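You operate a simulated robot arm through the tools that you are given. There is no shell and no other tool. Be economical: measure what you need, move in short steps, check, and stop when the job is done.

The job below is to be done with a simulated two-armed robot. You get a single attempt, and the scene is never put back.

JOB
Sleeve and crimp the black lead, then lay it in the green tray.
Fine: sleeve on before the crimp; crimp height by the chart; one sleeve, one terminal, one stroke.

Only the result counts: the job must be done as asked and must still hold three seconds after the hand-in. Knocking over, shifting, dropping, spilling or breaking anything else fails it.

ROBOT AND FRAMES
Two 6-joint arms with two-finger parallel grippers on one trunk that stands fixed in place. Base frame: the origin is at the foot of the trunk, x ahead of it, y to its left, z up; the work surface is at about z = 86. Readings come in cm, rad, newtons and seconds.
The left shoulder is at [28, 18.5, 123], the right one opposite. With the tool pointing down near the work surface each hand reaches from about 48 to 90 cm from the base axis, measured 20 degrees to its own side. Payload 1.57 kg a hand.
The tool frame of a hand sits at the grasp point between the pads (the TCP): z along the fingers, y along the line on which they close. The tips reach 3 cm beyond it. The gripper opens to 8 cm. The fingers are 1.7 cm wide and 1.2 cm thick; the gripper's body (4 by 8.2 cm) begins 8 cm behind the TCP.
Orientation is that of the tool frame in the base frame, as a unit quaternion [x, y, z, w]. With the fingers straight down and closing along the base's y, the tool's x points along the base's -x, its y along +y and its z along -z.

CONTROLS
- The arms move only by the tool arm_command. It takes "left_deltas", "right_deltas" or both (then of equal length, played together; a hand with none holds still); each is a list of rows, each a list of 3 entries, a list of its own where there are three numbers: the turn, a rotation vector about the base's x, y, z in units of 120 degrees (1.0 is 120 degrees), then the shift along the base's x, y, z in units of 250 mm (1.0 is 250 mm), then the opening, from 0 (shut) to 1 (fully open). In form: [[[rx, ry, rz], [dx, dy, dz], hand], ...]. A call has 1 to 20 rows; each row is the pose to reach, as a shift and turn from the pose commanded when the call began. A call with a number of a shift or a turn outside -1 to 1 is refused whole. Each row takes 0.2 s and may step no farther than 5 cm and 0.15 rad from the row before; otherwise, or with a gripper value out of range, the whole call is refused. Where a pose cannot be reached the arm comes as near as it can. A force on the tool above 40 N (or 10 N above the force at the start of the call, whichever is more), or a blocked arm, ends the call early, and 0.2 s more pass. The fingers move at their own pace (about 15.3 cm/s each) and stop on an object; they squeeze with about 43 N. The grip force told is the motor's: it shows also when the fingers shut on nothing. Time passes only in rows, and 0.2 s behind the last, so rows that repeat a pose let the fingers close. The reply holds the time, the measured pose of the TCP, the force on the tool along the base axes, the opening and the grip force, in the units named above and with some noise, with the torque about the TCP (base axes, N m) and any sound that the robot's microphone picked up.
- Cameras (640 x 400 px; columns grow to the right, rows downward): "scene" is now at [22.68, -3.61, 168.02]; the picture's right is [-0.54, -0.84, 0.00], its down [-0.57, 0.36, -0.74] and it looks along [0.62, -0.40, -0.67] (base axes); focal length 270 px, centre (320, 200). "left" rides on the left gripper at [7.2, 0.7, -12.2] in its tool frame; the picture's right is [-0.09, 1.00, 0.00], its down [-0.84, -0.08, -0.54] and it looks along [-0.54, -0.05, 0.84] (tool axes); focal length 238 px, centre (320, 200). "right" rides on the right gripper at [7.2, -0.7, -12.2] in its tool frame; the picture's right is [0.09, 1.00, 0.00], its down [-0.84, 0.08, -0.54] and it looks along [-0.54, 0.05, 0.84] (tool axes); focal length 238 px, centre (320, 200).
- get_image(camera): a new picture of that camera. It takes no simulated time.
- move_column(by): slides the trunk up (or, below 0, down) by that many cm; the arms and the scene camera ride with it, the base frame stays. It gives what a move gives, with no picture.
- pan_tilt(pan, tilt): turns the head with the scene camera to pan (to the left, within 1.501 rad either way) and tilt (down, from -0.506 to 1.204), counted from straight ahead of the robot. It gives what a move gives.
- locate(camera, pixels): for up to 12 pixels [column, row] of the newest picture of that camera ("zoom" is the newest enlarged one), the place [x, y, z] in the base frame of the surface seen there, good to about 0.2 cm, but the place of the scene camera against the robot may be out by one fixed shift of up to 1.2 cm in any direction. It takes no simulated time.
- inspect(camera, box): a new picture of the part [left, top, right, bottom] of that camera's present view, enlarged. It takes no simulated time.
- finish_job(): hands the job in; it is judged then, once.

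Keep the steps short. Do not move on a guess: measure, check each grasp and each placing, and mend mistakes. In all there are 80 turns and 44 pictures (those below and enlarged ones count). Leave the grippers open and the arms clear of the work at the hand-in unless told otherwise, and finish with a single line.

The tools are called after "Request:" as name(argument=value, ...) on one line, values as JSON. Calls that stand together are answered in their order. arm_command: Moves the arms, as the interface text tells. Its arguments: {"type":"object","properties":{"left_deltas":{"type":"array","items":{"type":"array"}},"right_deltas":{"type":"array","items":{"type":"array"}}},"required":[]} The other tools are called the same way: move_column (by) slides the trunk up or down; pan_tilt (pan, tilt) turns the head that bears the scene camera; get_image (camera) takes a picture; locate (camera, pixels) gives the place of the surface under pixels of a picture; inspect (camera, box) takes an enlarged picture of a part of a camera's view; finish_job () hands the job in.

At the start:

```text
t: 0.0
left_ee_pos: [62.37, 0.39, 143.16]
left_tcp_rot: [-0.001, 1.0, 0.0, 0.0]
left_contact_force: [-0.1, -0.2, 0.5]
left_wrist_torque: [-0.02, 0.0, -0.02]
left_finger_gap: 8.04
left_finger_force: 0.1
right_ee_pos: [42.58, -41.83, 147.64]
right_tcp_rot: [0.001, 1.0, 0.0, 0.0]
right_contact_force: [-0.7, 0.7, 0.1]
right_wrist_torque: [-0.03, 0.03, 0.01]
right_finger_gap: 8.01
right_finger_force: 0.2
trunk travel left (down, up): [-92.5, 6.5]
head pan, tilt: [-0.569, 0.738]
```

scene: 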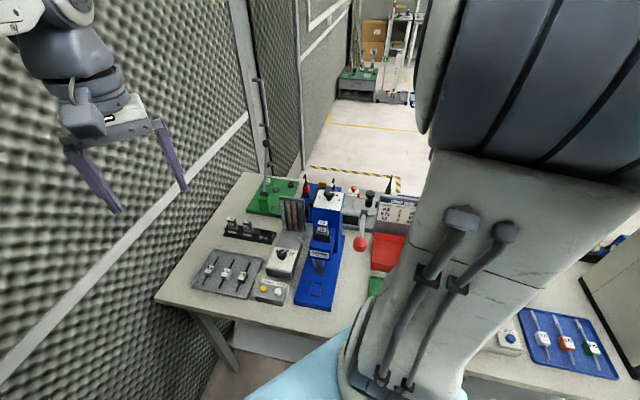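
right: 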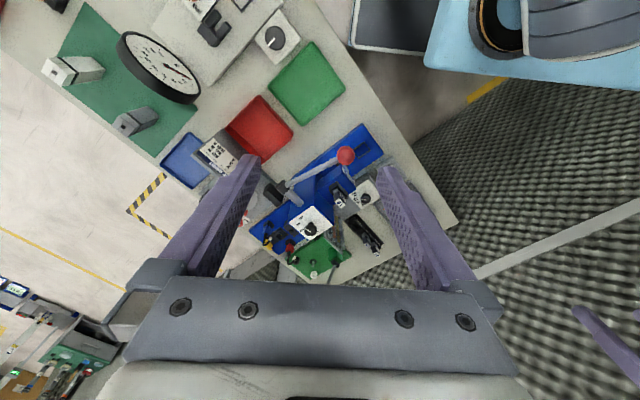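
left: 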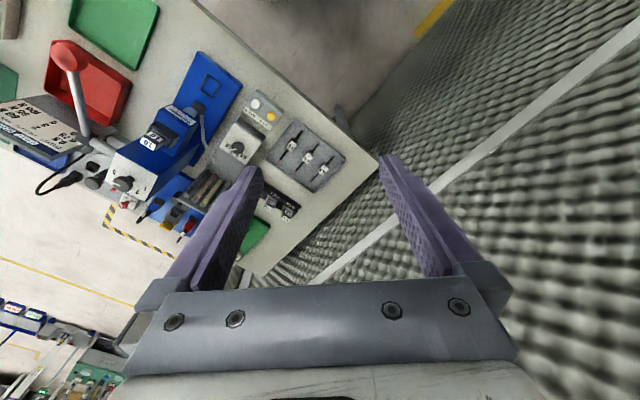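

I see a bench with a blue press, a gray rack, a chart, trays and tools. The right arm blocks part of the scene view, so I'll enlarge the bench areas first.

Request:
inspect(camera="scene", box=[180, 165, 430, 320])

Request:
inspect(camera="left", box=[0, 0, 380, 240])

Request:
inspect(camera="right", box=[30, 0, 430, 250])

```text
2.56 times, centred on (305, 242) of scene
```

zoom: 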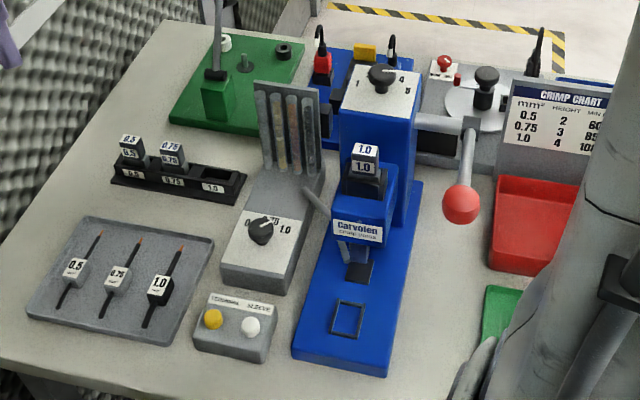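

```text
1.67 times, centred on (190, 120) of left
```

zoom: 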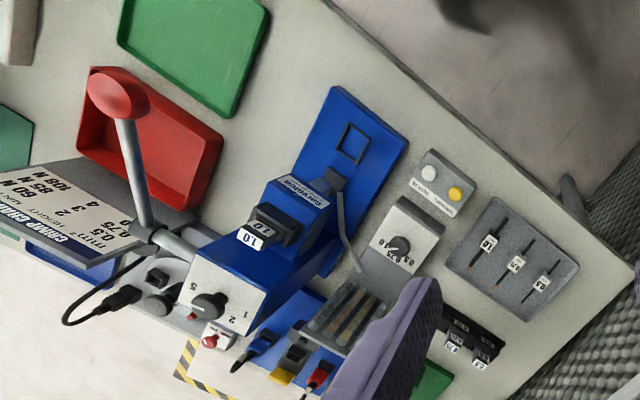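

```text
1.60 times, centred on (230, 125) of right
```

zoom: 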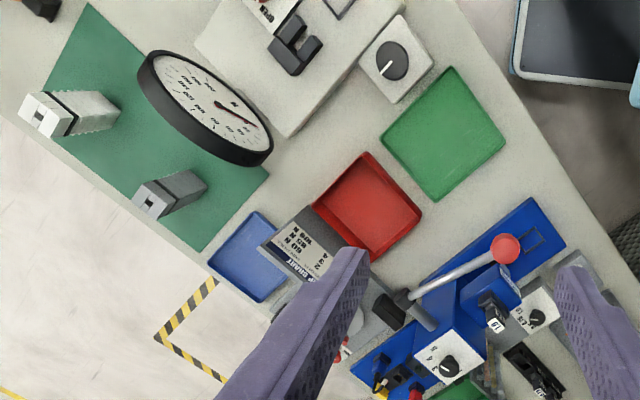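

The black lead is the one labelled 1.0 in the gray tray, and the chart seems to give 1.0 → 4. I'll locate the main points.

Request:
locate(camera="scene", pixels=[[242.5, 277.5], [246, 262], [238, 291], [329, 194], [282.3, 254], [263, 289], [277.6, 292], [359.7, 245], [315.5, 289], [322.6, 225.5], [376, 287], [320, 270]])

Request:
inspect(camera="scene", box=[345, 180, 425, 230])

Request:
inspect(camera="scene", box=[185, 225, 345, 325])

```text
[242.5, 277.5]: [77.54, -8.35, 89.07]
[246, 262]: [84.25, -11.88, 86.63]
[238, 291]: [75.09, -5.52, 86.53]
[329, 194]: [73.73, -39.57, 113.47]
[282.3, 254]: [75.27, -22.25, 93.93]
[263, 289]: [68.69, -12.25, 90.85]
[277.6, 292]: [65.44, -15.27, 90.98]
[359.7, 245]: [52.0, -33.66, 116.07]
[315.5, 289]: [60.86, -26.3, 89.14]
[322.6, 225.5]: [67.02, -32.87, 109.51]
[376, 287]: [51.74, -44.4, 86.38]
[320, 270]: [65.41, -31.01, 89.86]
```

```text
8.00 times, centred on (385, 205) of scene
```

zoom: 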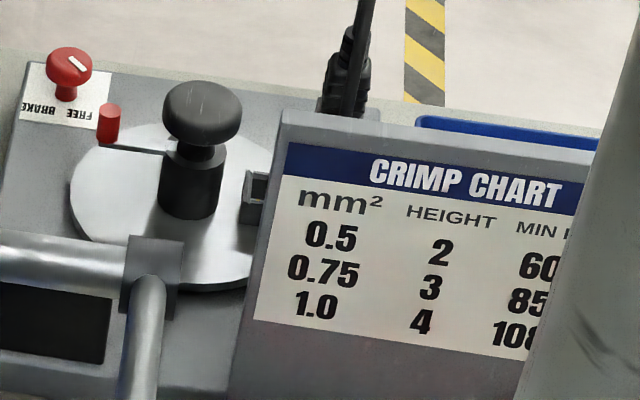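

```text
4.00 times, centred on (265, 275) of scene
```

zoom: 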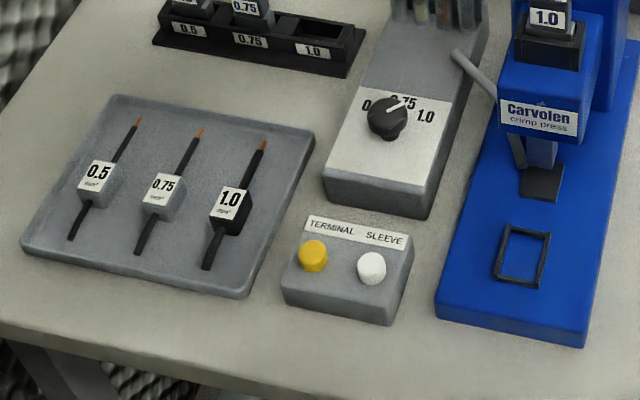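

Chart: 1.0 → height 4. There are TERMINAL and SLEEVE buttons, and the dispenser selector points near 0.75. I'll look closely at the press, the chute and the back items.

Request:
inspect(camera="scene", box=[275, 180, 355, 230])

Request:
inspect(camera="scene", box=[270, 225, 366, 285])

Request:
inspect(camera="scene", box=[230, 170, 326, 230])

Request:
inspect(camera="left", box=[100, 90, 260, 190])

```text
8.00 times, centred on (315, 205) of scene
```

zoom: 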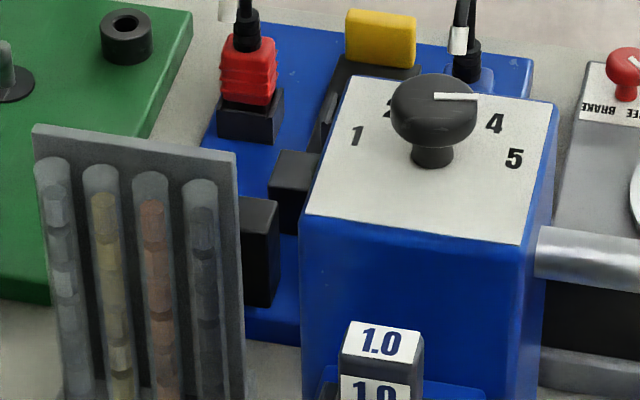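

```text
6.67 times, centred on (318, 255) of scene
```

zoom: 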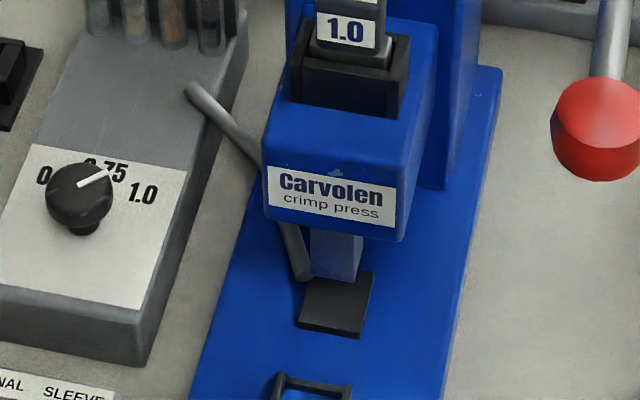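

```text
6.67 times, centred on (278, 200) of scene
```

zoom: 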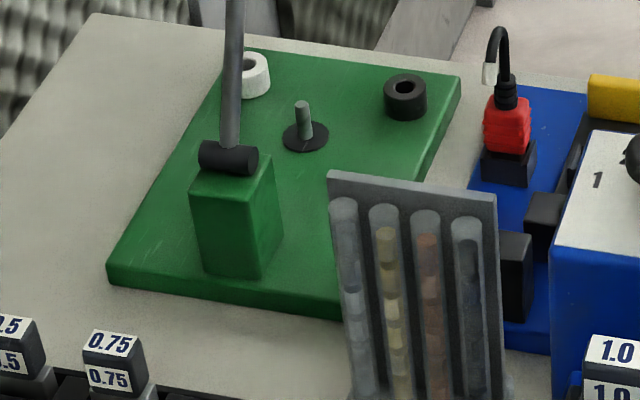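

```text
4.00 times, centred on (180, 140) of left
```

zoom: 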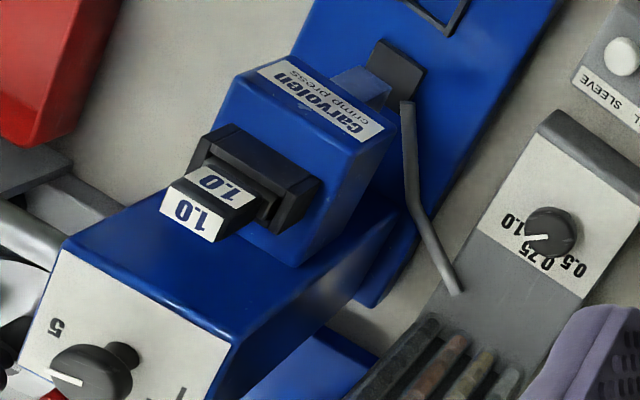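

The press pointer is hard to read from this angle. I'll bring the right hand above the press for a top-down look at the knob, and move the left hand aside.

Request:
arm_command(right_deltas=[[[0, 0, 0], [0.156, 0.012, -0.08], 1], [[0, 0, 0], [0.312, 0.024, -0.16], 1], [[0, 0, 0], [0.468, 0.036, -0.24], 1], [[0, 0, 0], [0.624, 0.048, -0.32], 1], [[0, 0, 0], [0.78, 0.06, -0.4], 1], [[0, 0, 0], [0.936, 0.072, -0.48], 1]], left_deltas=[[[0, 0, 0], [0, 0.15, 0], 1], [[0, 0, 0], [0, 0.3, 0], 1], [[0, 0, 0], [0, 0.45, 0], 1], [[0, 0, 0], [0, 0.6, 0], 1], [[0, 0, 0], [0, 0.75, 0], 1], [[0, 0, 0], [0, 0.9, 0], 1]])

Request:
get_image(camera="right")

Request:
get_image(camera="scene")

```text
t: 1.4
left_ee_pos: [62.41, 23.29, 143.0]
left_tcp_rot: [-0.001, 1.0, 0.0, 0.0]
left_contact_force: [0.6, 0.0, 0.1]
left_wrist_torque: [0.01, 0.0, -0.02]
left_finger_gap: 8.02
left_finger_force: 0.0
right_ee_pos: [65.76, -39.53, 135.47]
right_tcp_rot: [0.0, 1.0, 0.0, 0.0]
right_contact_force: [-0.4, -0.1, 0.6]
right_wrist_torque: [0.01, 0.0, 0.0]
right_finger_gap: 7.97
right_finger_force: 0.1
trunk travel left (down, up): [-92.5, 6.5]
head pan, tilt: [-0.569, 0.738]
```

```text
31 pictures are left
```

right: 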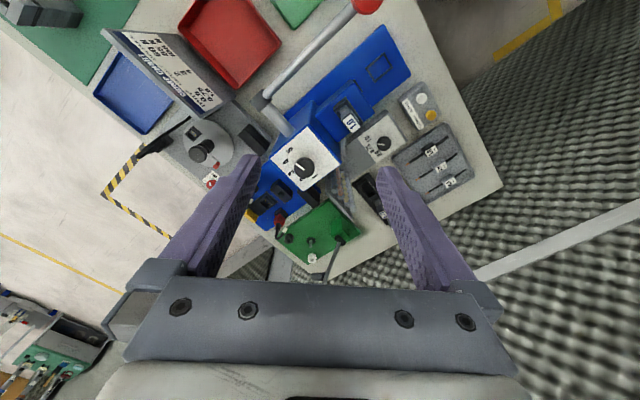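

```text
30 pictures are left
```

scene: 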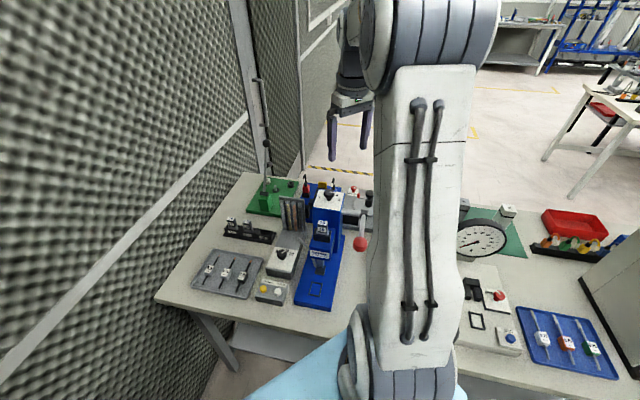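

I'll enlarge the press knob, the dispenser and the nest in this view.

Request:
inspect(camera="right", box=[260, 120, 356, 180])

Request:
inspect(camera="right", box=[315, 20, 475, 120])

Request:
inspect(camera="right", box=[340, 110, 436, 170])

Request:
locate(camera="right", pixels=[[303, 167], [380, 144], [420, 99], [432, 115], [380, 66], [368, 5], [351, 122], [431, 151], [437, 138], [270, 97], [425, 161], [282, 115]])

```text
6.67 times, centred on (308, 150) of right
```

zoom: 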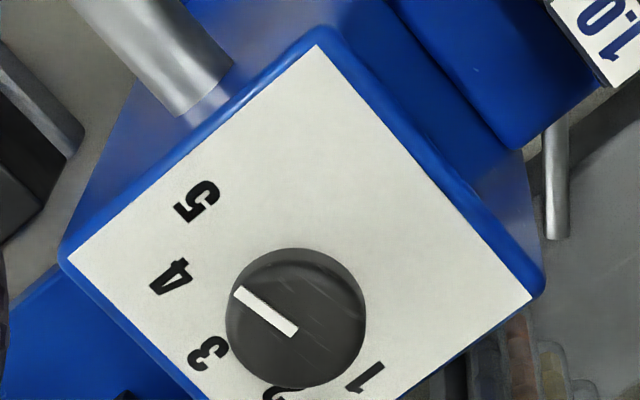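

```text
4.00 times, centred on (395, 70) of right
```

zoom: 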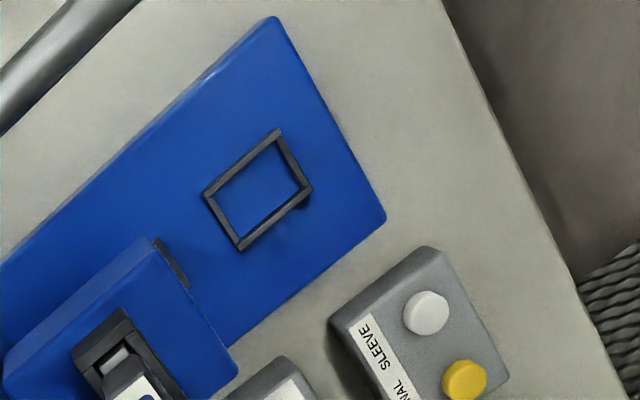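

```text
6.67 times, centred on (388, 140) of right
```

zoom: 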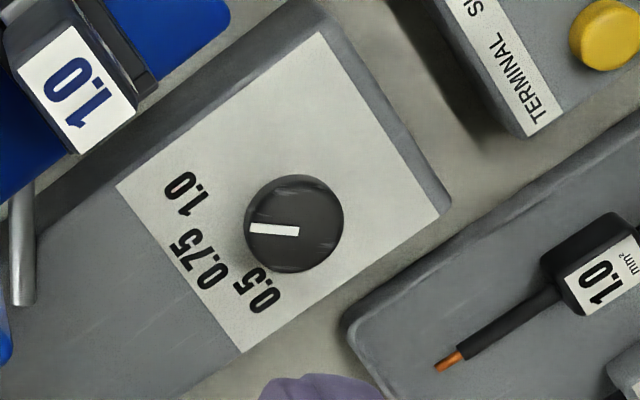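

```text
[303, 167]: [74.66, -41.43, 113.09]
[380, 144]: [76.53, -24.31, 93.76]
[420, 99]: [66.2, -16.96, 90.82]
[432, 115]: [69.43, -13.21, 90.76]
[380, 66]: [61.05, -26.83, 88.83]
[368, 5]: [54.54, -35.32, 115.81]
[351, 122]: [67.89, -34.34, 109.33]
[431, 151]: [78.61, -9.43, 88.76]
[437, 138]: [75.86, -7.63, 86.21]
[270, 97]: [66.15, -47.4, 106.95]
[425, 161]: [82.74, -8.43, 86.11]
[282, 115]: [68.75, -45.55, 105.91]
```

Now I'll measure the number positions against the knobs, both in base coordinates.

Request:
locate(camera="right", pixels=[[289.4, 150.3], [285.5, 161.5], [291.2, 172.9], [314.7, 176.5], [304.2, 167.7], [295.7, 163.9], [303.8, 169.3], [294.2, 168], [315, 168], [304.4, 157.5], [304.4, 177.5], [300, 145]])

Request:
locate(camera="zoom", pixels=[[180, 190], [198, 255], [258, 292], [295, 225], [254, 229], [296, 231], [249, 225], [340, 225], [448, 362], [590, 262], [545, 302], [603, 290]])

```text
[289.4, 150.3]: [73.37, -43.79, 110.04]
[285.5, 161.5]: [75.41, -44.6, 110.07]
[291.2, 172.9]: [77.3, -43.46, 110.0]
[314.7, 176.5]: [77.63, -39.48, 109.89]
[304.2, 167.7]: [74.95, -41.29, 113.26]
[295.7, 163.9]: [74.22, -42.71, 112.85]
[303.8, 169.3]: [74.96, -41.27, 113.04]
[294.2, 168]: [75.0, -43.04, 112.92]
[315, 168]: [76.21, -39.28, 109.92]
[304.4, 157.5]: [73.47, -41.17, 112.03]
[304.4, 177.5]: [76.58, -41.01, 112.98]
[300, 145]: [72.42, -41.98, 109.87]
```

```text
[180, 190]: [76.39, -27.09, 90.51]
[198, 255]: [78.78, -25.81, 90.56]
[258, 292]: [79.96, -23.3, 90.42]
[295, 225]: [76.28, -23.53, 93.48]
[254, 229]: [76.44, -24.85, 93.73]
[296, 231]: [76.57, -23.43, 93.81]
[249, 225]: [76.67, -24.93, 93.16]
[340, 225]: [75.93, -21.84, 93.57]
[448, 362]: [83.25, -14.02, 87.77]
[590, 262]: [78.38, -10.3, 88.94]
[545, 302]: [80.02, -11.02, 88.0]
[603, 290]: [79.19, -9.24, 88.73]
```

Reading with parallax removed: the press knob points at 5 (about −118°, with 4 at −82°), so it must turn about +39° to reach 4. The dispenser already points at 1.0. I'll descend above the press knob.

Request:
arm_command(right_deltas=[[[0, 0, 0], [0.0735, -0.014, -0.14], 1], [[0, 0, 0], [0.147, -0.028, -0.28], 1], [[0, 0, 0], [0.2206, -0.042, -0.42], 1], [[0, 0, 0], [0.294, -0.055, -0.56], 0.9], [[0, 0, 0], [0.3676, -0.0688, -0.7], 0.8]])

Request:
inspect(camera="right", box=[200, 60, 440, 210])

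```text
t: 2.6
left_ee_pos: [62.17, 23.27, 143.12]
left_tcp_rot: [0.0, 1.0, 0.0, -0.001]
left_contact_force: [-0.7, -0.3, -0.4]
left_wrist_torque: [0.02, -0.02, 0.0]
left_finger_gap: 8.02
left_finger_force: 0.2
right_ee_pos: [75.15, -41.55, 118.19]
right_tcp_rot: [0.0, 1.0, 0.0, -0.001]
right_contact_force: [-0.1, 0.5, 0.3]
right_wrist_torque: [0.0, 0.0, -0.03]
right_finger_gap: 6.42
right_finger_force: 0.0
trunk travel left (down, up): [-92.5, 6.5]
head pan, tilt: [-0.569, 0.738]
```

```text
2.67 times, centred on (320, 135) of right
```

zoom: 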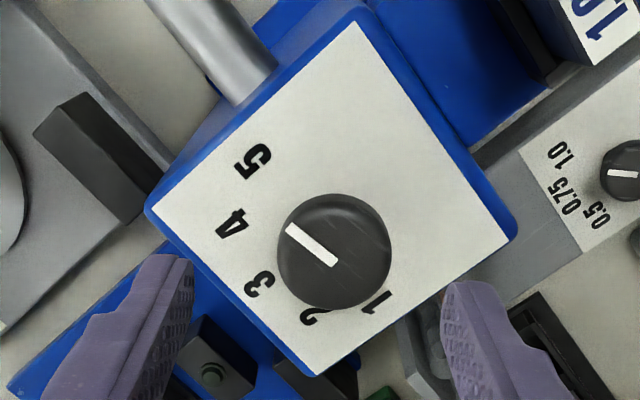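

The view is clear now. I'll locate the knob, pointer and numbers precisely.

Request:
locate(camera="zoom", pixels=[[281, 250], [388, 245], [334, 255], [290, 228], [334, 261], [253, 161], [232, 223], [260, 284], [310, 317], [376, 303], [334, 290], [334, 215]])

```text
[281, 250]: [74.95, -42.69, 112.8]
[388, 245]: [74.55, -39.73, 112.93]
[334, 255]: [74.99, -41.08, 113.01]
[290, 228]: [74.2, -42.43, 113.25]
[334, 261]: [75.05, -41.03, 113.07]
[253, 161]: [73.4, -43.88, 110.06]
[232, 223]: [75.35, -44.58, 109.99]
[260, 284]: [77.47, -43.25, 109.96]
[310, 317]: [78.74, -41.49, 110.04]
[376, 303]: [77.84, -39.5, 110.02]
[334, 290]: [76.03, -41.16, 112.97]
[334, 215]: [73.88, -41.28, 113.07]
```

The pointer is at −121° (on 5) and 4 is at −83°. I'll centre on the knob, lower and grip it.

Request:
arm_command(right_deltas=[[[0, 0, 0], [-0.008, 0.016, 0], 0.8], [[0, 0, 0], [-0.008, 0.016, -0.1], 0.8], [[0, 0, 0], [-0.008, 0.016, -0.18], 0.8], [[0, 0, 0], [-0.008, 0.016, -0.18], 0.4], [[0, 0, 0], [-0.008, 0.016, -0.18], 0.3], [[0, 0, 0], [-0.008, 0.016, -0.18], 0.3]])

```text
t: 4.0
left_ee_pos: [62.32, 23.34, 143.11]
left_tcp_rot: [0.001, 1.0, 0.0, 0.0]
left_contact_force: [-0.1, -0.8, -0.1]
left_wrist_torque: [0.0, 0.03, -0.04]
left_finger_gap: 8.0
left_finger_force: 0.1
right_ee_pos: [74.81, -41.24, 113.79]
right_tcp_rot: [0.0, 1.0, 0.0, 0.0]
right_contact_force: [-0.2, -1.1, -2.7]
right_wrist_torque: [-0.18, -0.24, -0.01]
right_finger_gap: 3.39
right_finger_force: 41.3
trunk travel left (down, up): [-92.5, 6.5]
head pan, tilt: [-0.569, 0.738]
```

The knob is gripped (gap 3.39 cm) with little side force. I'll turn it +38.5°.

Request:
arm_command(right_deltas=[[[0, 0, 0.0535], [0, 0, 0], 0.3], [[0, 0, 0.107], [0, 0, 0], 0.3], [[0, 0, 0.1605], [0, 0, 0], 0.3], [[0, 0, 0.214], [0, 0, 0], 0.3], [[0, 0, 0.2675], [0, 0, 0], 0.3], [[0, 0, 0.321], [0, 0, 0], 0.3], [[0, 0, 0.321], [0, 0, 0], 0.3]])

Request:
inspect(camera="right", box=[200, 60, 440, 210])

```text
t: 5.6
left_ee_pos: [62.29, 23.4, 143.29]
left_tcp_rot: [0.0, 1.0, 0.0, 0.001]
left_contact_force: [0.8, -0.4, 0.5]
left_wrist_torque: [0.02, -0.01, -0.01]
left_finger_gap: 7.99
left_finger_force: 0.0
right_ee_pos: [74.89, -41.39, 113.76]
right_tcp_rot: [-0.33, 0.944, -0.002, 0.0]
right_contact_force: [-1.0, -6.9, 12.2]
right_wrist_torque: [-0.4, 0.72, -0.03]
right_finger_gap: 3.38
right_finger_force: 41.6
trunk travel left (down, up): [-92.5, 6.5]
head pan, tilt: [-0.569, 0.738]
```

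```text
2.67 times, centred on (320, 135) of right
```

zoom: 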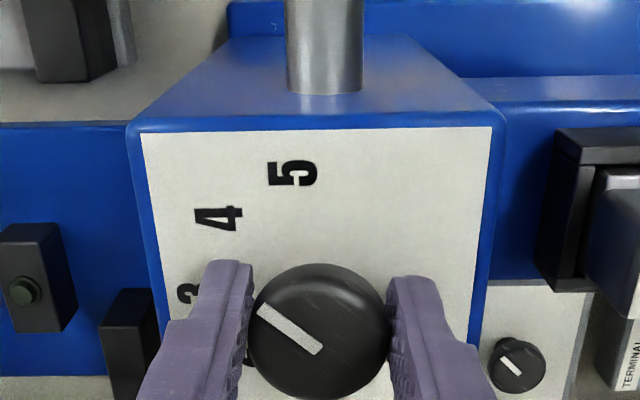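

The pointer appears to line up with 4. I'll release, rise and check by measurement.

Request:
arm_command(right_deltas=[[[0, 0, 0], [0, 0, 0], 0.7], [[0, 0, 0], [0, 0, 0], 0.8], [[0, 0, 0], [0, 0, 0.1], 0.8], [[0, 0, 0], [0, 0, 0.28], 0.8], [[0, 0, 0], [0, 0, 0.46], 0.8]])

Request:
inspect(camera="right", box=[200, 60, 440, 210])

```text
t: 6.8
left_ee_pos: [62.3, 23.26, 143.1]
left_tcp_rot: [0.0, 1.0, 0.0, 0.0]
left_contact_force: [0.1, 0.3, -0.4]
left_wrist_torque: [-0.01, 0.0, 0.02]
left_finger_gap: 8.0
left_finger_force: 0.0
right_ee_pos: [74.95, -41.47, 125.25]
right_tcp_rot: [-0.33, 0.944, 0.0, 0.0]
right_contact_force: [-0.6, 0.6, -1.0]
right_wrist_torque: [-0.03, -0.01, 0.0]
right_finger_gap: 6.39
right_finger_force: 0.2
trunk travel left (down, up): [-92.5, 6.5]
head pan, tilt: [-0.569, 0.738]
```

```text
2.67 times, centred on (320, 135) of right
```

zoom: 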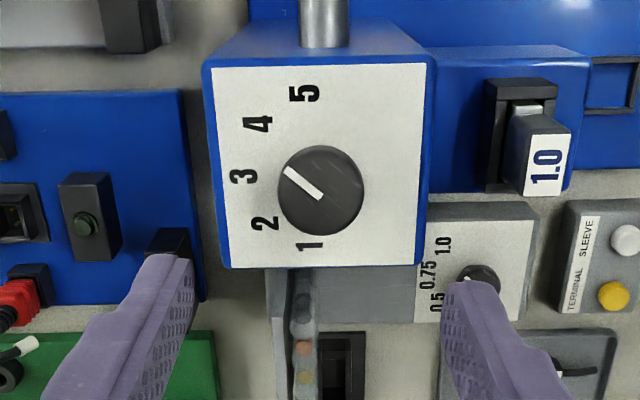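

Height is set at 4 (pointer and numeral both at about 40°). Next I'll turn the hand −90° across the lead axis while carrying it toward the lead tray.

Request:
arm_command(right_deltas=[[[0, 0, -0.0625], [0, 0.08, 0.02], 0.8], [[0, 0, -0.125], [0, 0.16, 0.02], 0.8], [[0, 0, -0.1875], [0, 0.24, 0.02], 0.8], [[0, 0, -0.25], [0, 0.32, 0.02], 0.8], [[0, 0, -0.3125], [0, 0.4, 0.02], 0.8], [[0, 0, -0.375], [0, 0.48, 0.02], 0.8], [[0, 0, -0.4375], [0, 0.56, 0.02], 0.8], [[0, 0, -0.5], [0, 0.64, 0.02], 0.8], [[0, 0, -0.5625], [0, 0.72, 0], 0.8], [[0, 0, -0.625], [0, 0.8, -0.05], 0.8], [[0, 0, -0.6875], [0, 0.9, -0.1], 0.8], [[0, 0, -0.75], [0, 1.0, -0.15], 0.8]])

Request:
get_image(camera="right")

```text
t: 9.4
left_ee_pos: [62.26, 23.35, 143.07]
left_tcp_rot: [-0.001, 1.0, 0.0, 0.001]
left_contact_force: [0.6, 0.5, -0.6]
left_wrist_torque: [-0.01, 0.03, 0.02]
left_finger_gap: 8.0
left_finger_force: 0.0
right_ee_pos: [75.03, -16.16, 121.34]
right_tcp_rot: [0.435, 0.9, 0.0, 0.0]
right_contact_force: [0.0, -0.7, 0.0]
right_wrist_torque: [0.03, -0.04, 0.02]
right_finger_gap: 6.41
right_finger_force: 0.0
trunk travel left (down, up): [-92.5, 6.5]
head pan, tilt: [-0.569, 0.738]
```

```text
23 pictures are left
```

right: 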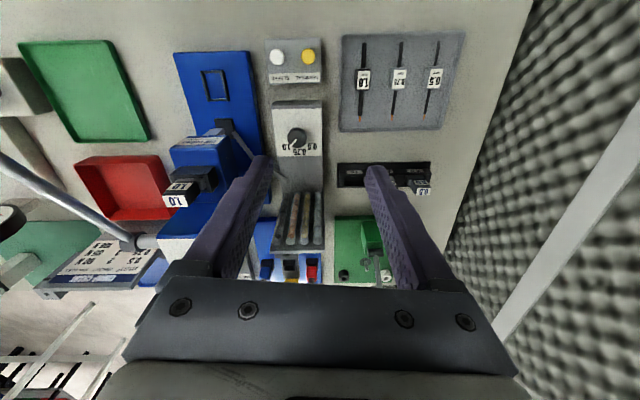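

The view is now aligned with the bench. I'll enlarge the leads, nest and anvil together.

Request:
inspect(camera="right", box=[160, 20, 480, 220])

Request:
locate(camera="right", pixels=[[362, 80], [363, 44], [361, 115], [356, 86], [369, 86], [399, 80], [214, 86], [203, 71], [226, 99], [277, 57], [309, 57], [352, 125]])

Request:
inspect(camera="right", box=[340, 30, 420, 130])

```text
2.00 times, centred on (320, 120) of right
```

zoom: 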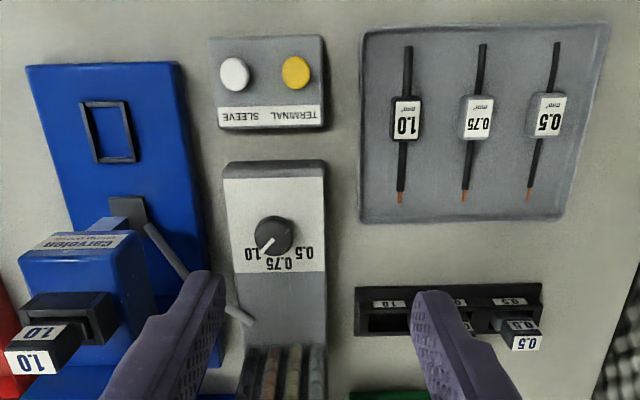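

```text
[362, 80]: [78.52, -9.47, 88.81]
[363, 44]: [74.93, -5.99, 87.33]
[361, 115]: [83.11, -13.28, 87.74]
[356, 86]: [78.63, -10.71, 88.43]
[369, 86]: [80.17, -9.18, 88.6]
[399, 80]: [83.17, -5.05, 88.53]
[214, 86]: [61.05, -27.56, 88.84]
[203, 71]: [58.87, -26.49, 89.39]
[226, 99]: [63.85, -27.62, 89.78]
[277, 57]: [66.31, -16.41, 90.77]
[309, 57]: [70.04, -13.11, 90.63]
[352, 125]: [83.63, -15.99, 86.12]
```

```text
4.00 times, centred on (380, 80) of right
```

zoom: 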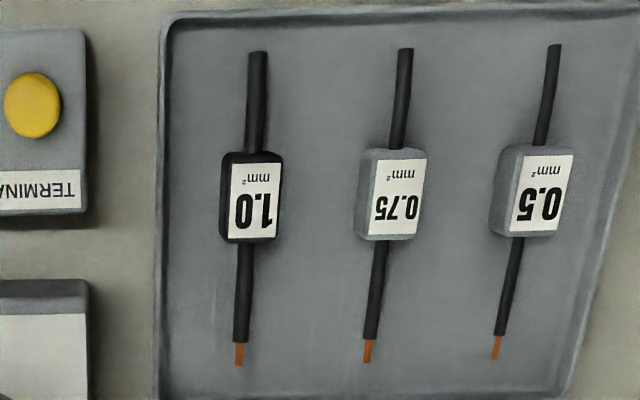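

I need the bench and nest angles precisely, so I'll locate corners of the press base, tray, nest and lead.

Request:
locate(camera="right", pixels=[[176, 56], [247, 55], [260, 130], [347, 40], [345, 124], [457, 37], [437, 125], [201.5, 72.5], [223, 71.5], [207, 100.5], [227, 99], [222, 128]])

Request:
locate(camera="zoom", pixels=[[257, 58], [254, 145], [244, 250], [240, 335], [239, 360], [234, 165], [278, 163], [229, 235], [274, 235], [404, 55], [370, 335], [240, 300]])

```text
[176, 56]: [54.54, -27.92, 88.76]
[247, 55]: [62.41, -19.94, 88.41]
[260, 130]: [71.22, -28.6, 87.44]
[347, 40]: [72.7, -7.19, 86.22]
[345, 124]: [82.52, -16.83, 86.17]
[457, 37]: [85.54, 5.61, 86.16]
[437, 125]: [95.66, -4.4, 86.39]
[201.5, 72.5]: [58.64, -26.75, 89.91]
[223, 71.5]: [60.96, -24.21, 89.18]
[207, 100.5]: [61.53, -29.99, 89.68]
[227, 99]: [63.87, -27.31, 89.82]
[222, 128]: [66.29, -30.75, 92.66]
```

```text
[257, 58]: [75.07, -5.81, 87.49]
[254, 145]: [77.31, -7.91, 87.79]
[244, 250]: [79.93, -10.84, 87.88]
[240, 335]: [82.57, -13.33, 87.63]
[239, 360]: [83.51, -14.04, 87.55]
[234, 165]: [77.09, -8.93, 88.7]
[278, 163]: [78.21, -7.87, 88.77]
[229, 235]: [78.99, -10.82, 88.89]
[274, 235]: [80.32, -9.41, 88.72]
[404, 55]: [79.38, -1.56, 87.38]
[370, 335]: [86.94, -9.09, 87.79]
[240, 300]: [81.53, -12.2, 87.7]
```

Bench axes sit at 45°, with the lead along (0.707, −0.707). The block centre is (78.65, −9.26) with its top at 88.8. The nest is centred at (61.25, −27.07), and with the lead in it the tip reaches the anvil. I'll move above the lead.

Request:
arm_command(right_deltas=[[[0, 0, 0.011], [0.029, 0.056, -0.17], 0.6], [[0, 0, 0.022], [0.058, 0.112, -0.34], 0.55], [[0, 0, 0.033], [0.088, 0.168, -0.51], 0.55], [[0, 0, 0.044], [0.117, 0.224, -0.68], 0.55], [[0, 0, 0.054], [0.146, 0.28, -0.856], 0.55]])

Request:
inspect(camera="right", box=[200, 60, 440, 210])

```text
t: 10.6
left_ee_pos: [62.3, 23.27, 143.13]
left_tcp_rot: [0.0, 1.0, 0.0, -0.001]
left_contact_force: [0.4, 0.3, 0.0]
left_wrist_torque: [0.02, 0.01, 0.0]
left_finger_gap: 8.02
left_finger_force: 0.1
right_ee_pos: [78.58, -9.3, 99.98]
right_tcp_rot: [0.383, 0.924, 0.0, 0.0]
right_contact_force: [-0.5, 0.2, 0.4]
right_wrist_torque: [-0.02, -0.02, -0.01]
right_finger_gap: 4.4
right_finger_force: 0.1
trunk travel left (down, up): [-92.5, 6.5]
head pan, tilt: [-0.569, 0.738]
```

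```text
2.67 times, centred on (320, 135) of right
```

zoom: 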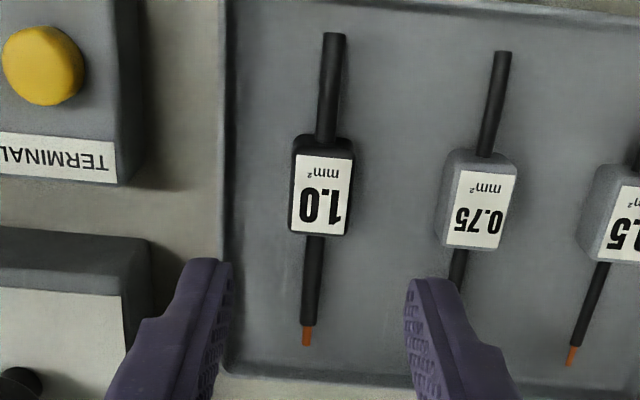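

I'll get precise block corners and wire points from this close view.

Request:
locate(camera="zoom", pixels=[[304, 146], [352, 150], [296, 228], [345, 231], [326, 185], [334, 45], [304, 335], [308, 250], [322, 130], [385, 200], [84, 178], [205, 268]])

```text
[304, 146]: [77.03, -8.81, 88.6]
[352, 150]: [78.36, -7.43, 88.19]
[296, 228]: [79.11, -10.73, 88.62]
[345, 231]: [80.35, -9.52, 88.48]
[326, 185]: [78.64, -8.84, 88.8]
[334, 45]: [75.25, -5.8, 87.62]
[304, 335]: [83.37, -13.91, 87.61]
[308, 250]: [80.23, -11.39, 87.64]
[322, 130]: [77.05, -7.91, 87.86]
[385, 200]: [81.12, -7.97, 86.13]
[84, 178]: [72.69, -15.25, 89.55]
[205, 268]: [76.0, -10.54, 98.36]
```

Aligned to within 1 mm. I'll lower so the tips are about 1.4 cm above the tray floor (leaving room for the nest rim), then close.

Request:
arm_command(right_deltas=[[[0, 0, 0], [0.002, 0.004, -0.16], 0.55], [[0, 0, 0], [0.002, 0.004, -0.3], 0.55], [[0, 0, 0], [0.002, 0.004, -0.376], 0.55], [[0, 0, 0], [0.002, 0.004, -0.376], 0.3], [[0, 0, 0], [0.002, 0.004, -0.376], 0.15], [[0, 0, 0], [0.002, 0.004, -0.376], 0.1], [[0, 0, 0], [0.002, 0.004, -0.376], 0.1]])

Request:
locate(camera="scene", pixels=[[319, 257], [312, 257], [326, 257], [319, 245]])

```text
t: 12.2
left_ee_pos: [62.22, 23.35, 143.12]
left_tcp_rot: [0.0, 1.0, 0.001, 0.0]
left_contact_force: [0.8, -0.5, 0.1]
left_wrist_torque: [-0.02, 0.02, 0.05]
left_finger_gap: 8.01
left_finger_force: 0.0
right_ee_pos: [78.28, -9.38, 90.92]
right_tcp_rot: [0.383, 0.924, 0.0, -0.001]
right_contact_force: [0.0, 1.1, 0.4]
right_wrist_torque: [0.0, -0.01, -0.01]
right_finger_gap: 2.25
right_finger_force: 35.6
trunk travel left (down, up): [-92.5, 6.5]
head pan, tilt: [-0.569, 0.738]
```

```text
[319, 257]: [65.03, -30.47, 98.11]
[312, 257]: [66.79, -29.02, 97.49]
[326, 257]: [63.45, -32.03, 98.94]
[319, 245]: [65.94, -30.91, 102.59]
```

Gripped (2.25 cm wide). I'll lift 10 cm and travel to a standoff 5 cm in front of the nest.

Request:
arm_command(right_deltas=[[[0, 0, 0], [0, 0, 0.1], 0.1], [[0, 0, 0], [0, 0, 0.25], 0.1], [[0, 0, 0], [0, 0, 0.4], 0.1], [[0, 0, 0], [-0.14, -0.095, 0.4], 0.1], [[0, 0, 0], [-0.28, -0.19, 0.4], 0.1], [[0, 0, 0], [-0.42, -0.285, 0.4], 0.1], [[0, 0, 0], [-0.56, -0.38, 0.4], 0.1], [[0, 0, 0], [-0.7, -0.476, 0.4], 0.1], [[0, 0, 0], [-0.84, -0.572, 0.4], 0.1], [[0, 0, 0], [-0.84, -0.572, 0.4], 0.1]])

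Request:
get_image(camera="right")

Request:
get_image(camera="scene")

```text
t: 14.4
left_ee_pos: [62.28, 23.14, 143.18]
left_tcp_rot: [-0.001, 1.0, 0.0, 0.0]
left_contact_force: [-0.1, -1.5, 0.8]
left_wrist_torque: [-0.02, -0.02, 0.04]
left_finger_gap: 7.97
left_finger_force: 0.1
right_ee_pos: [57.35, -23.5, 100.84]
right_tcp_rot: [0.382, 0.924, 0.001, 0.0]
right_contact_force: [0.1, 0.1, -0.5]
right_wrist_torque: [0.0, 0.02, 0.01]
right_finger_gap: 0.82
right_finger_force: 0.0
trunk travel left (down, up): [-92.5, 6.5]
head pan, tilt: [-0.569, 0.738]
```

```text
19 pictures are left
```

right: 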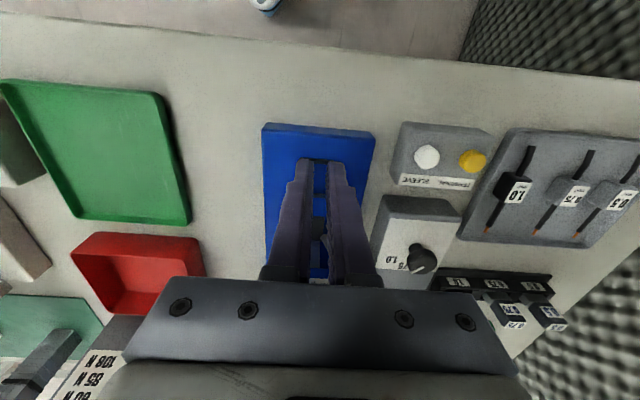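

```text
18 pictures are left
```

scene: 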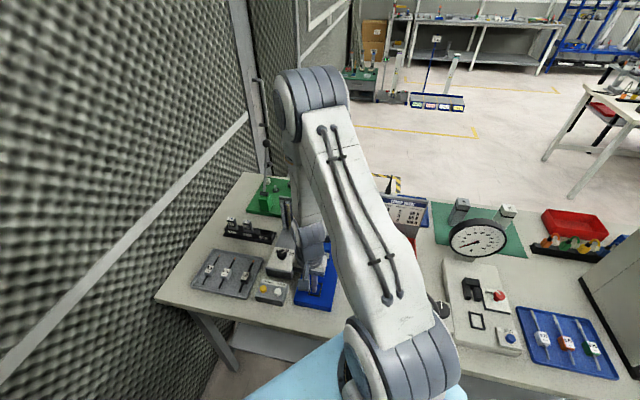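

The lead slipped out: gap 0.82, and it is still in the tray. My grip was too shallow. I'll check how it lies now.

Request:
inspect(camera="right", box=[460, 120, 620, 250])

Request:
locate(camera="right", pixels=[[517, 192], [529, 149], [489, 229], [573, 189]])

```text
3.08 times, centred on (540, 185) of right
```

zoom: 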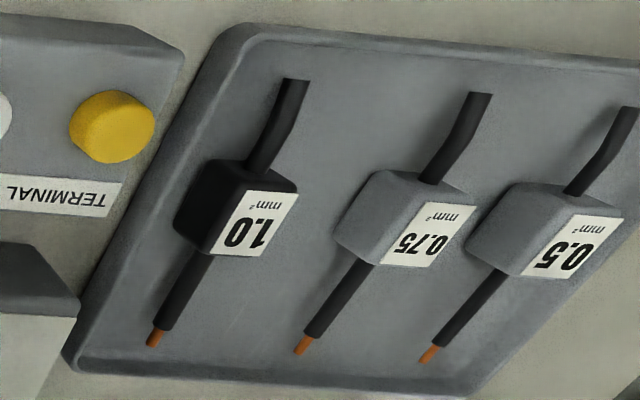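

```text
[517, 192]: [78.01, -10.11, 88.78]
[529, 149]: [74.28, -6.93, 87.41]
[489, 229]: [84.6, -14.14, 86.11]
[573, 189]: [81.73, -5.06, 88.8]
```

It lies flat and nearly unmoved. I'll go back above it and look before regripping.

Request:
arm_command(right_deltas=[[[0, 0, 0], [0.14, 0.095, 0], 0.3], [[0, 0, 0], [0.28, 0.19, 0], 0.55], [[0, 0, 0], [0.42, 0.285, 0], 0.55], [[0, 0, 0], [0.56, 0.38, 0], 0.55], [[0, 0, 0], [0.7, 0.476, 0], 0.55], [[0, 0, 0], [0.84, 0.572, 0], 0.55], [[0, 0, 0], [0.84, 0.572, -0.02], 0.55]])

Request:
inspect(camera="right", box=[200, 60, 440, 210])

Request:
locate(camera="zoom", pixels=[[304, 146], [352, 150], [296, 228], [345, 231], [326, 185], [334, 45], [304, 335]])

```text
t: 16.0
left_ee_pos: [62.23, 23.25, 143.13]
left_tcp_rot: [-0.001, 1.0, 0.0, 0.001]
left_contact_force: [1.0, 1.1, 0.6]
left_wrist_torque: [0.03, 0.0, 0.0]
left_finger_gap: 8.02
left_finger_force: 0.0
right_ee_pos: [78.86, -8.99, 100.13]
right_tcp_rot: [0.382, 0.924, 0.0, 0.0]
right_contact_force: [1.0, 0.2, -0.1]
right_wrist_torque: [-0.02, 0.0, -0.01]
right_finger_gap: 4.43
right_finger_force: 0.1
trunk travel left (down, up): [-92.5, 6.5]
head pan, tilt: [-0.569, 0.738]
```

```text
2.67 times, centred on (320, 135) of right
```

zoom: 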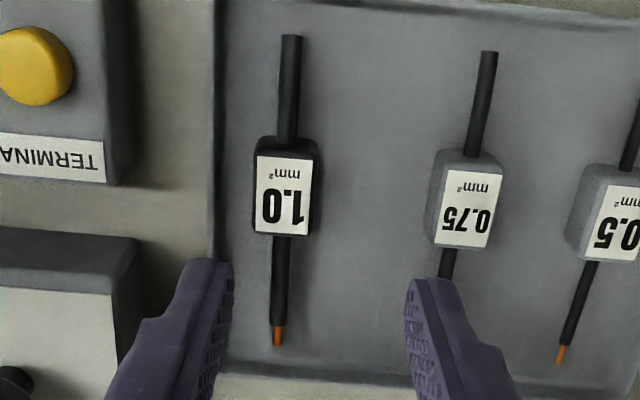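

```text
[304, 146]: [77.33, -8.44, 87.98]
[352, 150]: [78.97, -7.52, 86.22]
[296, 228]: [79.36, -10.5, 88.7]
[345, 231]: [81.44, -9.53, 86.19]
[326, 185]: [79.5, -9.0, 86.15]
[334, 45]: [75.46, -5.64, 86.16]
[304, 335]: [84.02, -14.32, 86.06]
```

It has shifted slightly sideways. I'll relocate it.

Request:
locate(camera="zoom", pixels=[[264, 148], [312, 152], [258, 230], [308, 231], [284, 190], [291, 45], [277, 338], [279, 255], [288, 130]])

```text
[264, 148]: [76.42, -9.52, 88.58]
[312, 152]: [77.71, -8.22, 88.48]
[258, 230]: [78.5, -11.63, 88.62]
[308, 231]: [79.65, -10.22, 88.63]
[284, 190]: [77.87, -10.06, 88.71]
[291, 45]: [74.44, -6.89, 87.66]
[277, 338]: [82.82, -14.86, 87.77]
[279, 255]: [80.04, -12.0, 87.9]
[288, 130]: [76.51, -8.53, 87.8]
```

The block centre is now (78.0, −9.9). I'll shift, go about 0.9 cm deeper than before, grip and lift 2 cm as a test.

Request:
arm_command(right_deltas=[[[0, 0, 0.009], [-0.03, -0.03, 0], 0.55], [[0, 0, 0.009], [-0.03, -0.03, -0.16], 0.55], [[0, 0, 0.009], [-0.03, -0.03, -0.3], 0.55], [[0, 0, 0.009], [-0.03, -0.03, -0.417], 0.55], [[0, 0, 0.009], [-0.03, -0.03, -0.417], 0.55], [[0, 0, 0.009], [-0.03, -0.03, -0.417], 0.3], [[0, 0, 0.009], [-0.03, -0.03, -0.417], 0.1], [[0, 0, 0.009], [-0.03, -0.03, -0.417], 0.0], [[0, 0, 0.009], [-0.03, -0.03, -0.417], 0.0]])

Request:
arm_command(right_deltas=[[[0, 0, 0], [0, 0, 0.02], 0], [[0, 0, 0], [0, 0, 0.05], 0], [[0, 0, 0], [0, 0, 0.09], 0], [[0, 0, 0], [0, 0, 0.12], 0]])

Request:
get_image(camera="right")

```text
t: 17.0
left_ee_pos: [62.32, 23.26, 143.13]
left_tcp_rot: [0.0, 1.0, 0.0, -0.001]
left_contact_force: [0.1, -0.1, 1.2]
left_wrist_torque: [0.02, 0.03, 0.02]
left_finger_gap: 7.98
left_finger_force: 0.1
right_ee_pos: [77.85, -9.56, 90.65]
right_tcp_rot: [0.374, 0.927, 0.0, -0.002]
right_contact_force: [-3.8, 3.4, 9.5]
right_wrist_torque: [-0.19, 0.35, -0.18]
right_finger_gap: 4.48
right_finger_force: 0.5
trunk travel left (down, up): [-92.5, 6.5]
head pan, tilt: [-0.569, 0.738]
stopped in row 5 (right hand): the force on the tool passed its limit at 62 N (the readings are from after the stop); the commanded pose is now the measured one
```

```text
t: 18.0
left_ee_pos: [62.31, 23.22, 143.1]
left_tcp_rot: [-0.001, 1.0, -0.001, 0.001]
left_contact_force: [0.1, 0.9, -0.5]
left_wrist_torque: [-0.03, 0.0, 0.04]
left_finger_gap: 7.98
left_finger_force: 0.1
right_ee_pos: [77.83, -9.78, 93.45]
right_tcp_rot: [0.373, 0.928, 0.0, -0.001]
right_contact_force: [-0.3, 0.9, -0.4]
right_wrist_torque: [0.0, -0.01, -0.02]
right_finger_gap: 2.29
right_finger_force: 35.0
trunk travel left (down, up): [-92.5, 6.5]
head pan, tilt: [-0.569, 0.738]
```

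```text
15 pictures are left
```

right: 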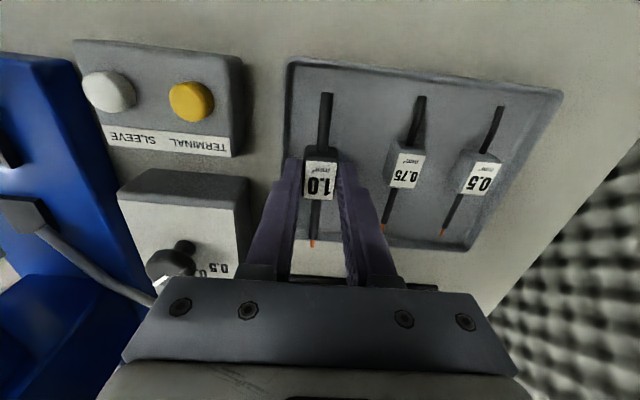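

The left finger touched the tray rim on the way down (force stop). The fingers then closed on the block as I lifted. I'll check whether it came up and whether the tray moved.

Request:
locate(camera="right", pixels=[[320, 180], [326, 100], [312, 242], [403, 170], [290, 64], [560, 93], [290, 150], [282, 205]])

Request:
inspect(camera="right", box=[260, 60, 420, 260])

```text
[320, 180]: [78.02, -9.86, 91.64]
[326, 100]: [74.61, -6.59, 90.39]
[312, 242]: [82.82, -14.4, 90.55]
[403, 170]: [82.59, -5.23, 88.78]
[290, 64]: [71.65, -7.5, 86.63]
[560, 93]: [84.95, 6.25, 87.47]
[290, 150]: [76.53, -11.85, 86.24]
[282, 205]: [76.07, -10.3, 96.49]
```

```text
2.00 times, centred on (340, 160) of right
```

zoom: 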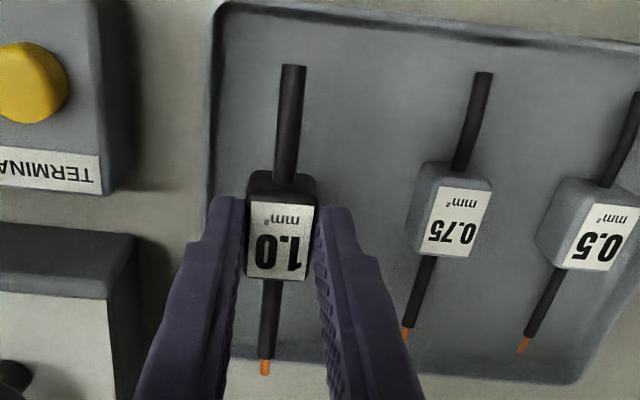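

It lifted level (top at 91.6), but the grip is still only about 1.2 cm deep and may slip. I'll carry it away from the rim, set it down, open slightly, go 0.9 cm deeper and regrip.

Request:
arm_command(right_deltas=[[[0, 0, 0], [0.026, 0.026, 0], 0], [[0, 0, 0], [0.052, 0.052, 0], 0], [[0, 0, 0], [0.052, 0.052, -0.05], 0], [[0, 0, 0], [0.052, 0.052, -0.09], 0], [[0, 0, 0], [0.052, 0.052, -0.112], 0], [[0, 0, 0], [0.052, 0.052, -0.112], 0.42], [[0, 0, 0], [0.052, 0.052, -0.112], 0.42], [[0, 0, 0], [0.052, 0.052, -0.13], 0.42], [[0, 0, 0], [0.052, 0.052, -0.148], 0.42], [[0, 0, 0], [0.052, 0.052, -0.148], 0.42]])

```text
t: 20.2
left_ee_pos: [62.26, 23.34, 143.07]
left_tcp_rot: [0.0, 1.0, 0.001, 0.0]
left_contact_force: [-0.1, 0.5, -0.8]
left_wrist_torque: [0.0, -0.01, 0.02]
left_finger_gap: 8.0
left_finger_force: 0.0
right_ee_pos: [79.1, -8.53, 89.93]
right_tcp_rot: [0.374, 0.927, 0.0, -0.002]
right_contact_force: [0.0, 0.0, -0.4]
right_wrist_torque: [0.01, 0.01, 0.03]
right_finger_gap: 3.35
right_finger_force: 0.1
trunk travel left (down, up): [-92.5, 6.5]
head pan, tilt: [-0.569, 0.738]
```

Nothing is in contact and the depth is good. I'll close, then lift 10 cm slowly.

Request:
arm_command(right_deltas=[[[0, 0, 0], [0, 0, 0], 0.2], [[0, 0, 0], [0, 0, 0], 0], [[0, 0, 0], [0, 0, 0], 0], [[0, 0, 0], [0, 0, 0.03], 0], [[0, 0, 0], [0, 0, 0.08], 0], [[0, 0, 0], [0, 0, 0.16], 0], [[0, 0, 0], [0, 0, 0.26], 0], [[0, 0, 0], [0, 0, 0.4], 0], [[0, 0, 0], [0, 0, 0.4], 0]])

Request:
inspect(camera="right", box=[240, 60, 400, 260])

```text
t: 22.2
left_ee_pos: [62.27, 23.19, 143.06]
left_tcp_rot: [0.0, 1.0, 0.0, 0.001]
left_contact_force: [0.5, -0.1, 0.1]
left_wrist_torque: [-0.01, 0.01, 0.0]
left_finger_gap: 8.02
left_finger_force: 0.0
right_ee_pos: [78.92, -8.63, 99.86]
right_tcp_rot: [0.374, 0.928, 0.001, -0.001]
right_contact_force: [0.9, -1.2, 0.0]
right_wrist_torque: [0.01, -0.01, 0.0]
right_finger_gap: 2.26
right_finger_force: 36.4
trunk travel left (down, up): [-92.5, 6.5]
head pan, tilt: [-0.569, 0.738]
```

```text
2.00 times, centred on (320, 160) of right
```

zoom: 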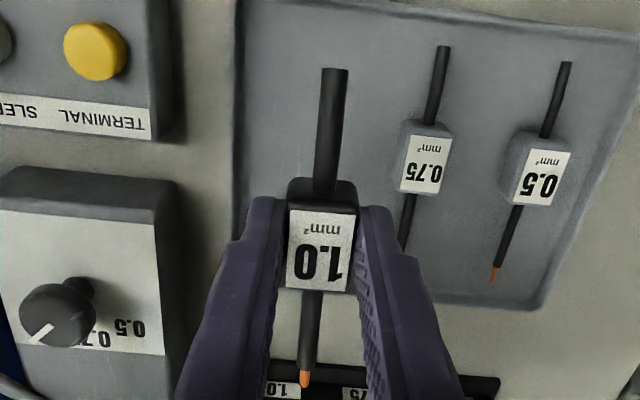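

It's held firmly. I'll measure the lead's pose in the hand before travelling.

Request:
locate(camera="zoom", pixels=[[320, 250], [300, 190], [346, 190], [292, 285], [345, 285], [333, 80], [308, 355], [304, 380], [325, 180]])

```text
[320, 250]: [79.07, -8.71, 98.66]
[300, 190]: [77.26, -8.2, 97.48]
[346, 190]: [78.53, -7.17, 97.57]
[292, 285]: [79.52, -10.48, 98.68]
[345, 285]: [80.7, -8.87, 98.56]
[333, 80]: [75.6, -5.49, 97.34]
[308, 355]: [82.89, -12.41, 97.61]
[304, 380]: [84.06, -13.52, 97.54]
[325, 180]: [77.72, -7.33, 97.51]
```

The lead is centred on the TCP, with the block bottom 3.9 cm below the TCP, yawed +1.5° from the nest axis. I'll move above and beside the nest (z about 108) to measure it.

Request:
arm_command(right_deltas=[[[0, 0, -0.002], [-0.08, -0.085, 0.08], 0], [[0, 0, -0.004], [-0.18, -0.19, 0.16], 0], [[0, 0, -0.006], [-0.29, -0.305, 0.22], 0], [[0, 0, -0.008], [-0.4, -0.42, 0.27], 0], [[0, 0, -0.01], [-0.52, -0.545, 0.3], 0], [[0, 0, -0.011], [-0.6, -0.63, 0.32], 0], [[0, 0, -0.011], [-0.623, -0.654, 0.32], 0], [[0, 0, -0.011], [-0.623, -0.654, 0.32], 0]])

Request:
inspect(camera="right", box=[180, 40, 420, 190])

```text
t: 24.0
left_ee_pos: [62.28, 23.27, 143.15]
left_tcp_rot: [-0.001, 1.0, 0.001, 0.001]
left_contact_force: [-0.2, 0.6, 0.1]
left_wrist_torque: [-0.02, 0.0, 0.01]
left_finger_gap: 7.98
left_finger_force: 0.1
right_ee_pos: [63.59, -24.92, 107.72]
right_tcp_rot: [0.384, 0.923, 0.001, -0.001]
right_contact_force: [-0.5, -1.1, -0.8]
right_wrist_torque: [-0.01, -0.03, 0.02]
right_finger_gap: 2.28
right_finger_force: 35.4
trunk travel left (down, up): [-92.5, 6.5]
head pan, tilt: [-0.569, 0.738]
```

```text
2.67 times, centred on (300, 115) of right
```

zoom: 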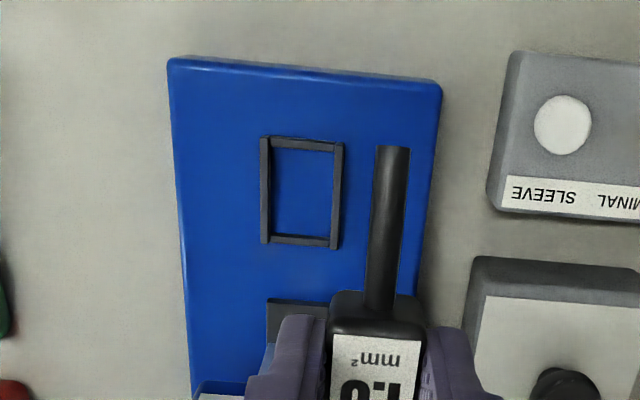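

The nest is visible. I'll locate its inner and outer corners and the anvil edge.

Request:
locate(camera="zoom", pixels=[[265, 141], [339, 148], [266, 239], [334, 244], [302, 144], [266, 190], [337, 195], [300, 241], [302, 192], [275, 304], [300, 315], [390, 155]])

```text
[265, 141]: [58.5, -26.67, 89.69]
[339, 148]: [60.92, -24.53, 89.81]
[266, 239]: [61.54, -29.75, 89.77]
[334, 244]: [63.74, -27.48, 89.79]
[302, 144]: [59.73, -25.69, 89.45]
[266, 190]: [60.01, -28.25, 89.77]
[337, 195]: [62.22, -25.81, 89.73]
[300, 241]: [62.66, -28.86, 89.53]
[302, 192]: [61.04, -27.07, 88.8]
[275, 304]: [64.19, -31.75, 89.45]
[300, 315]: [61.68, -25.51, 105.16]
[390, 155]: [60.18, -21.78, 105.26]
```

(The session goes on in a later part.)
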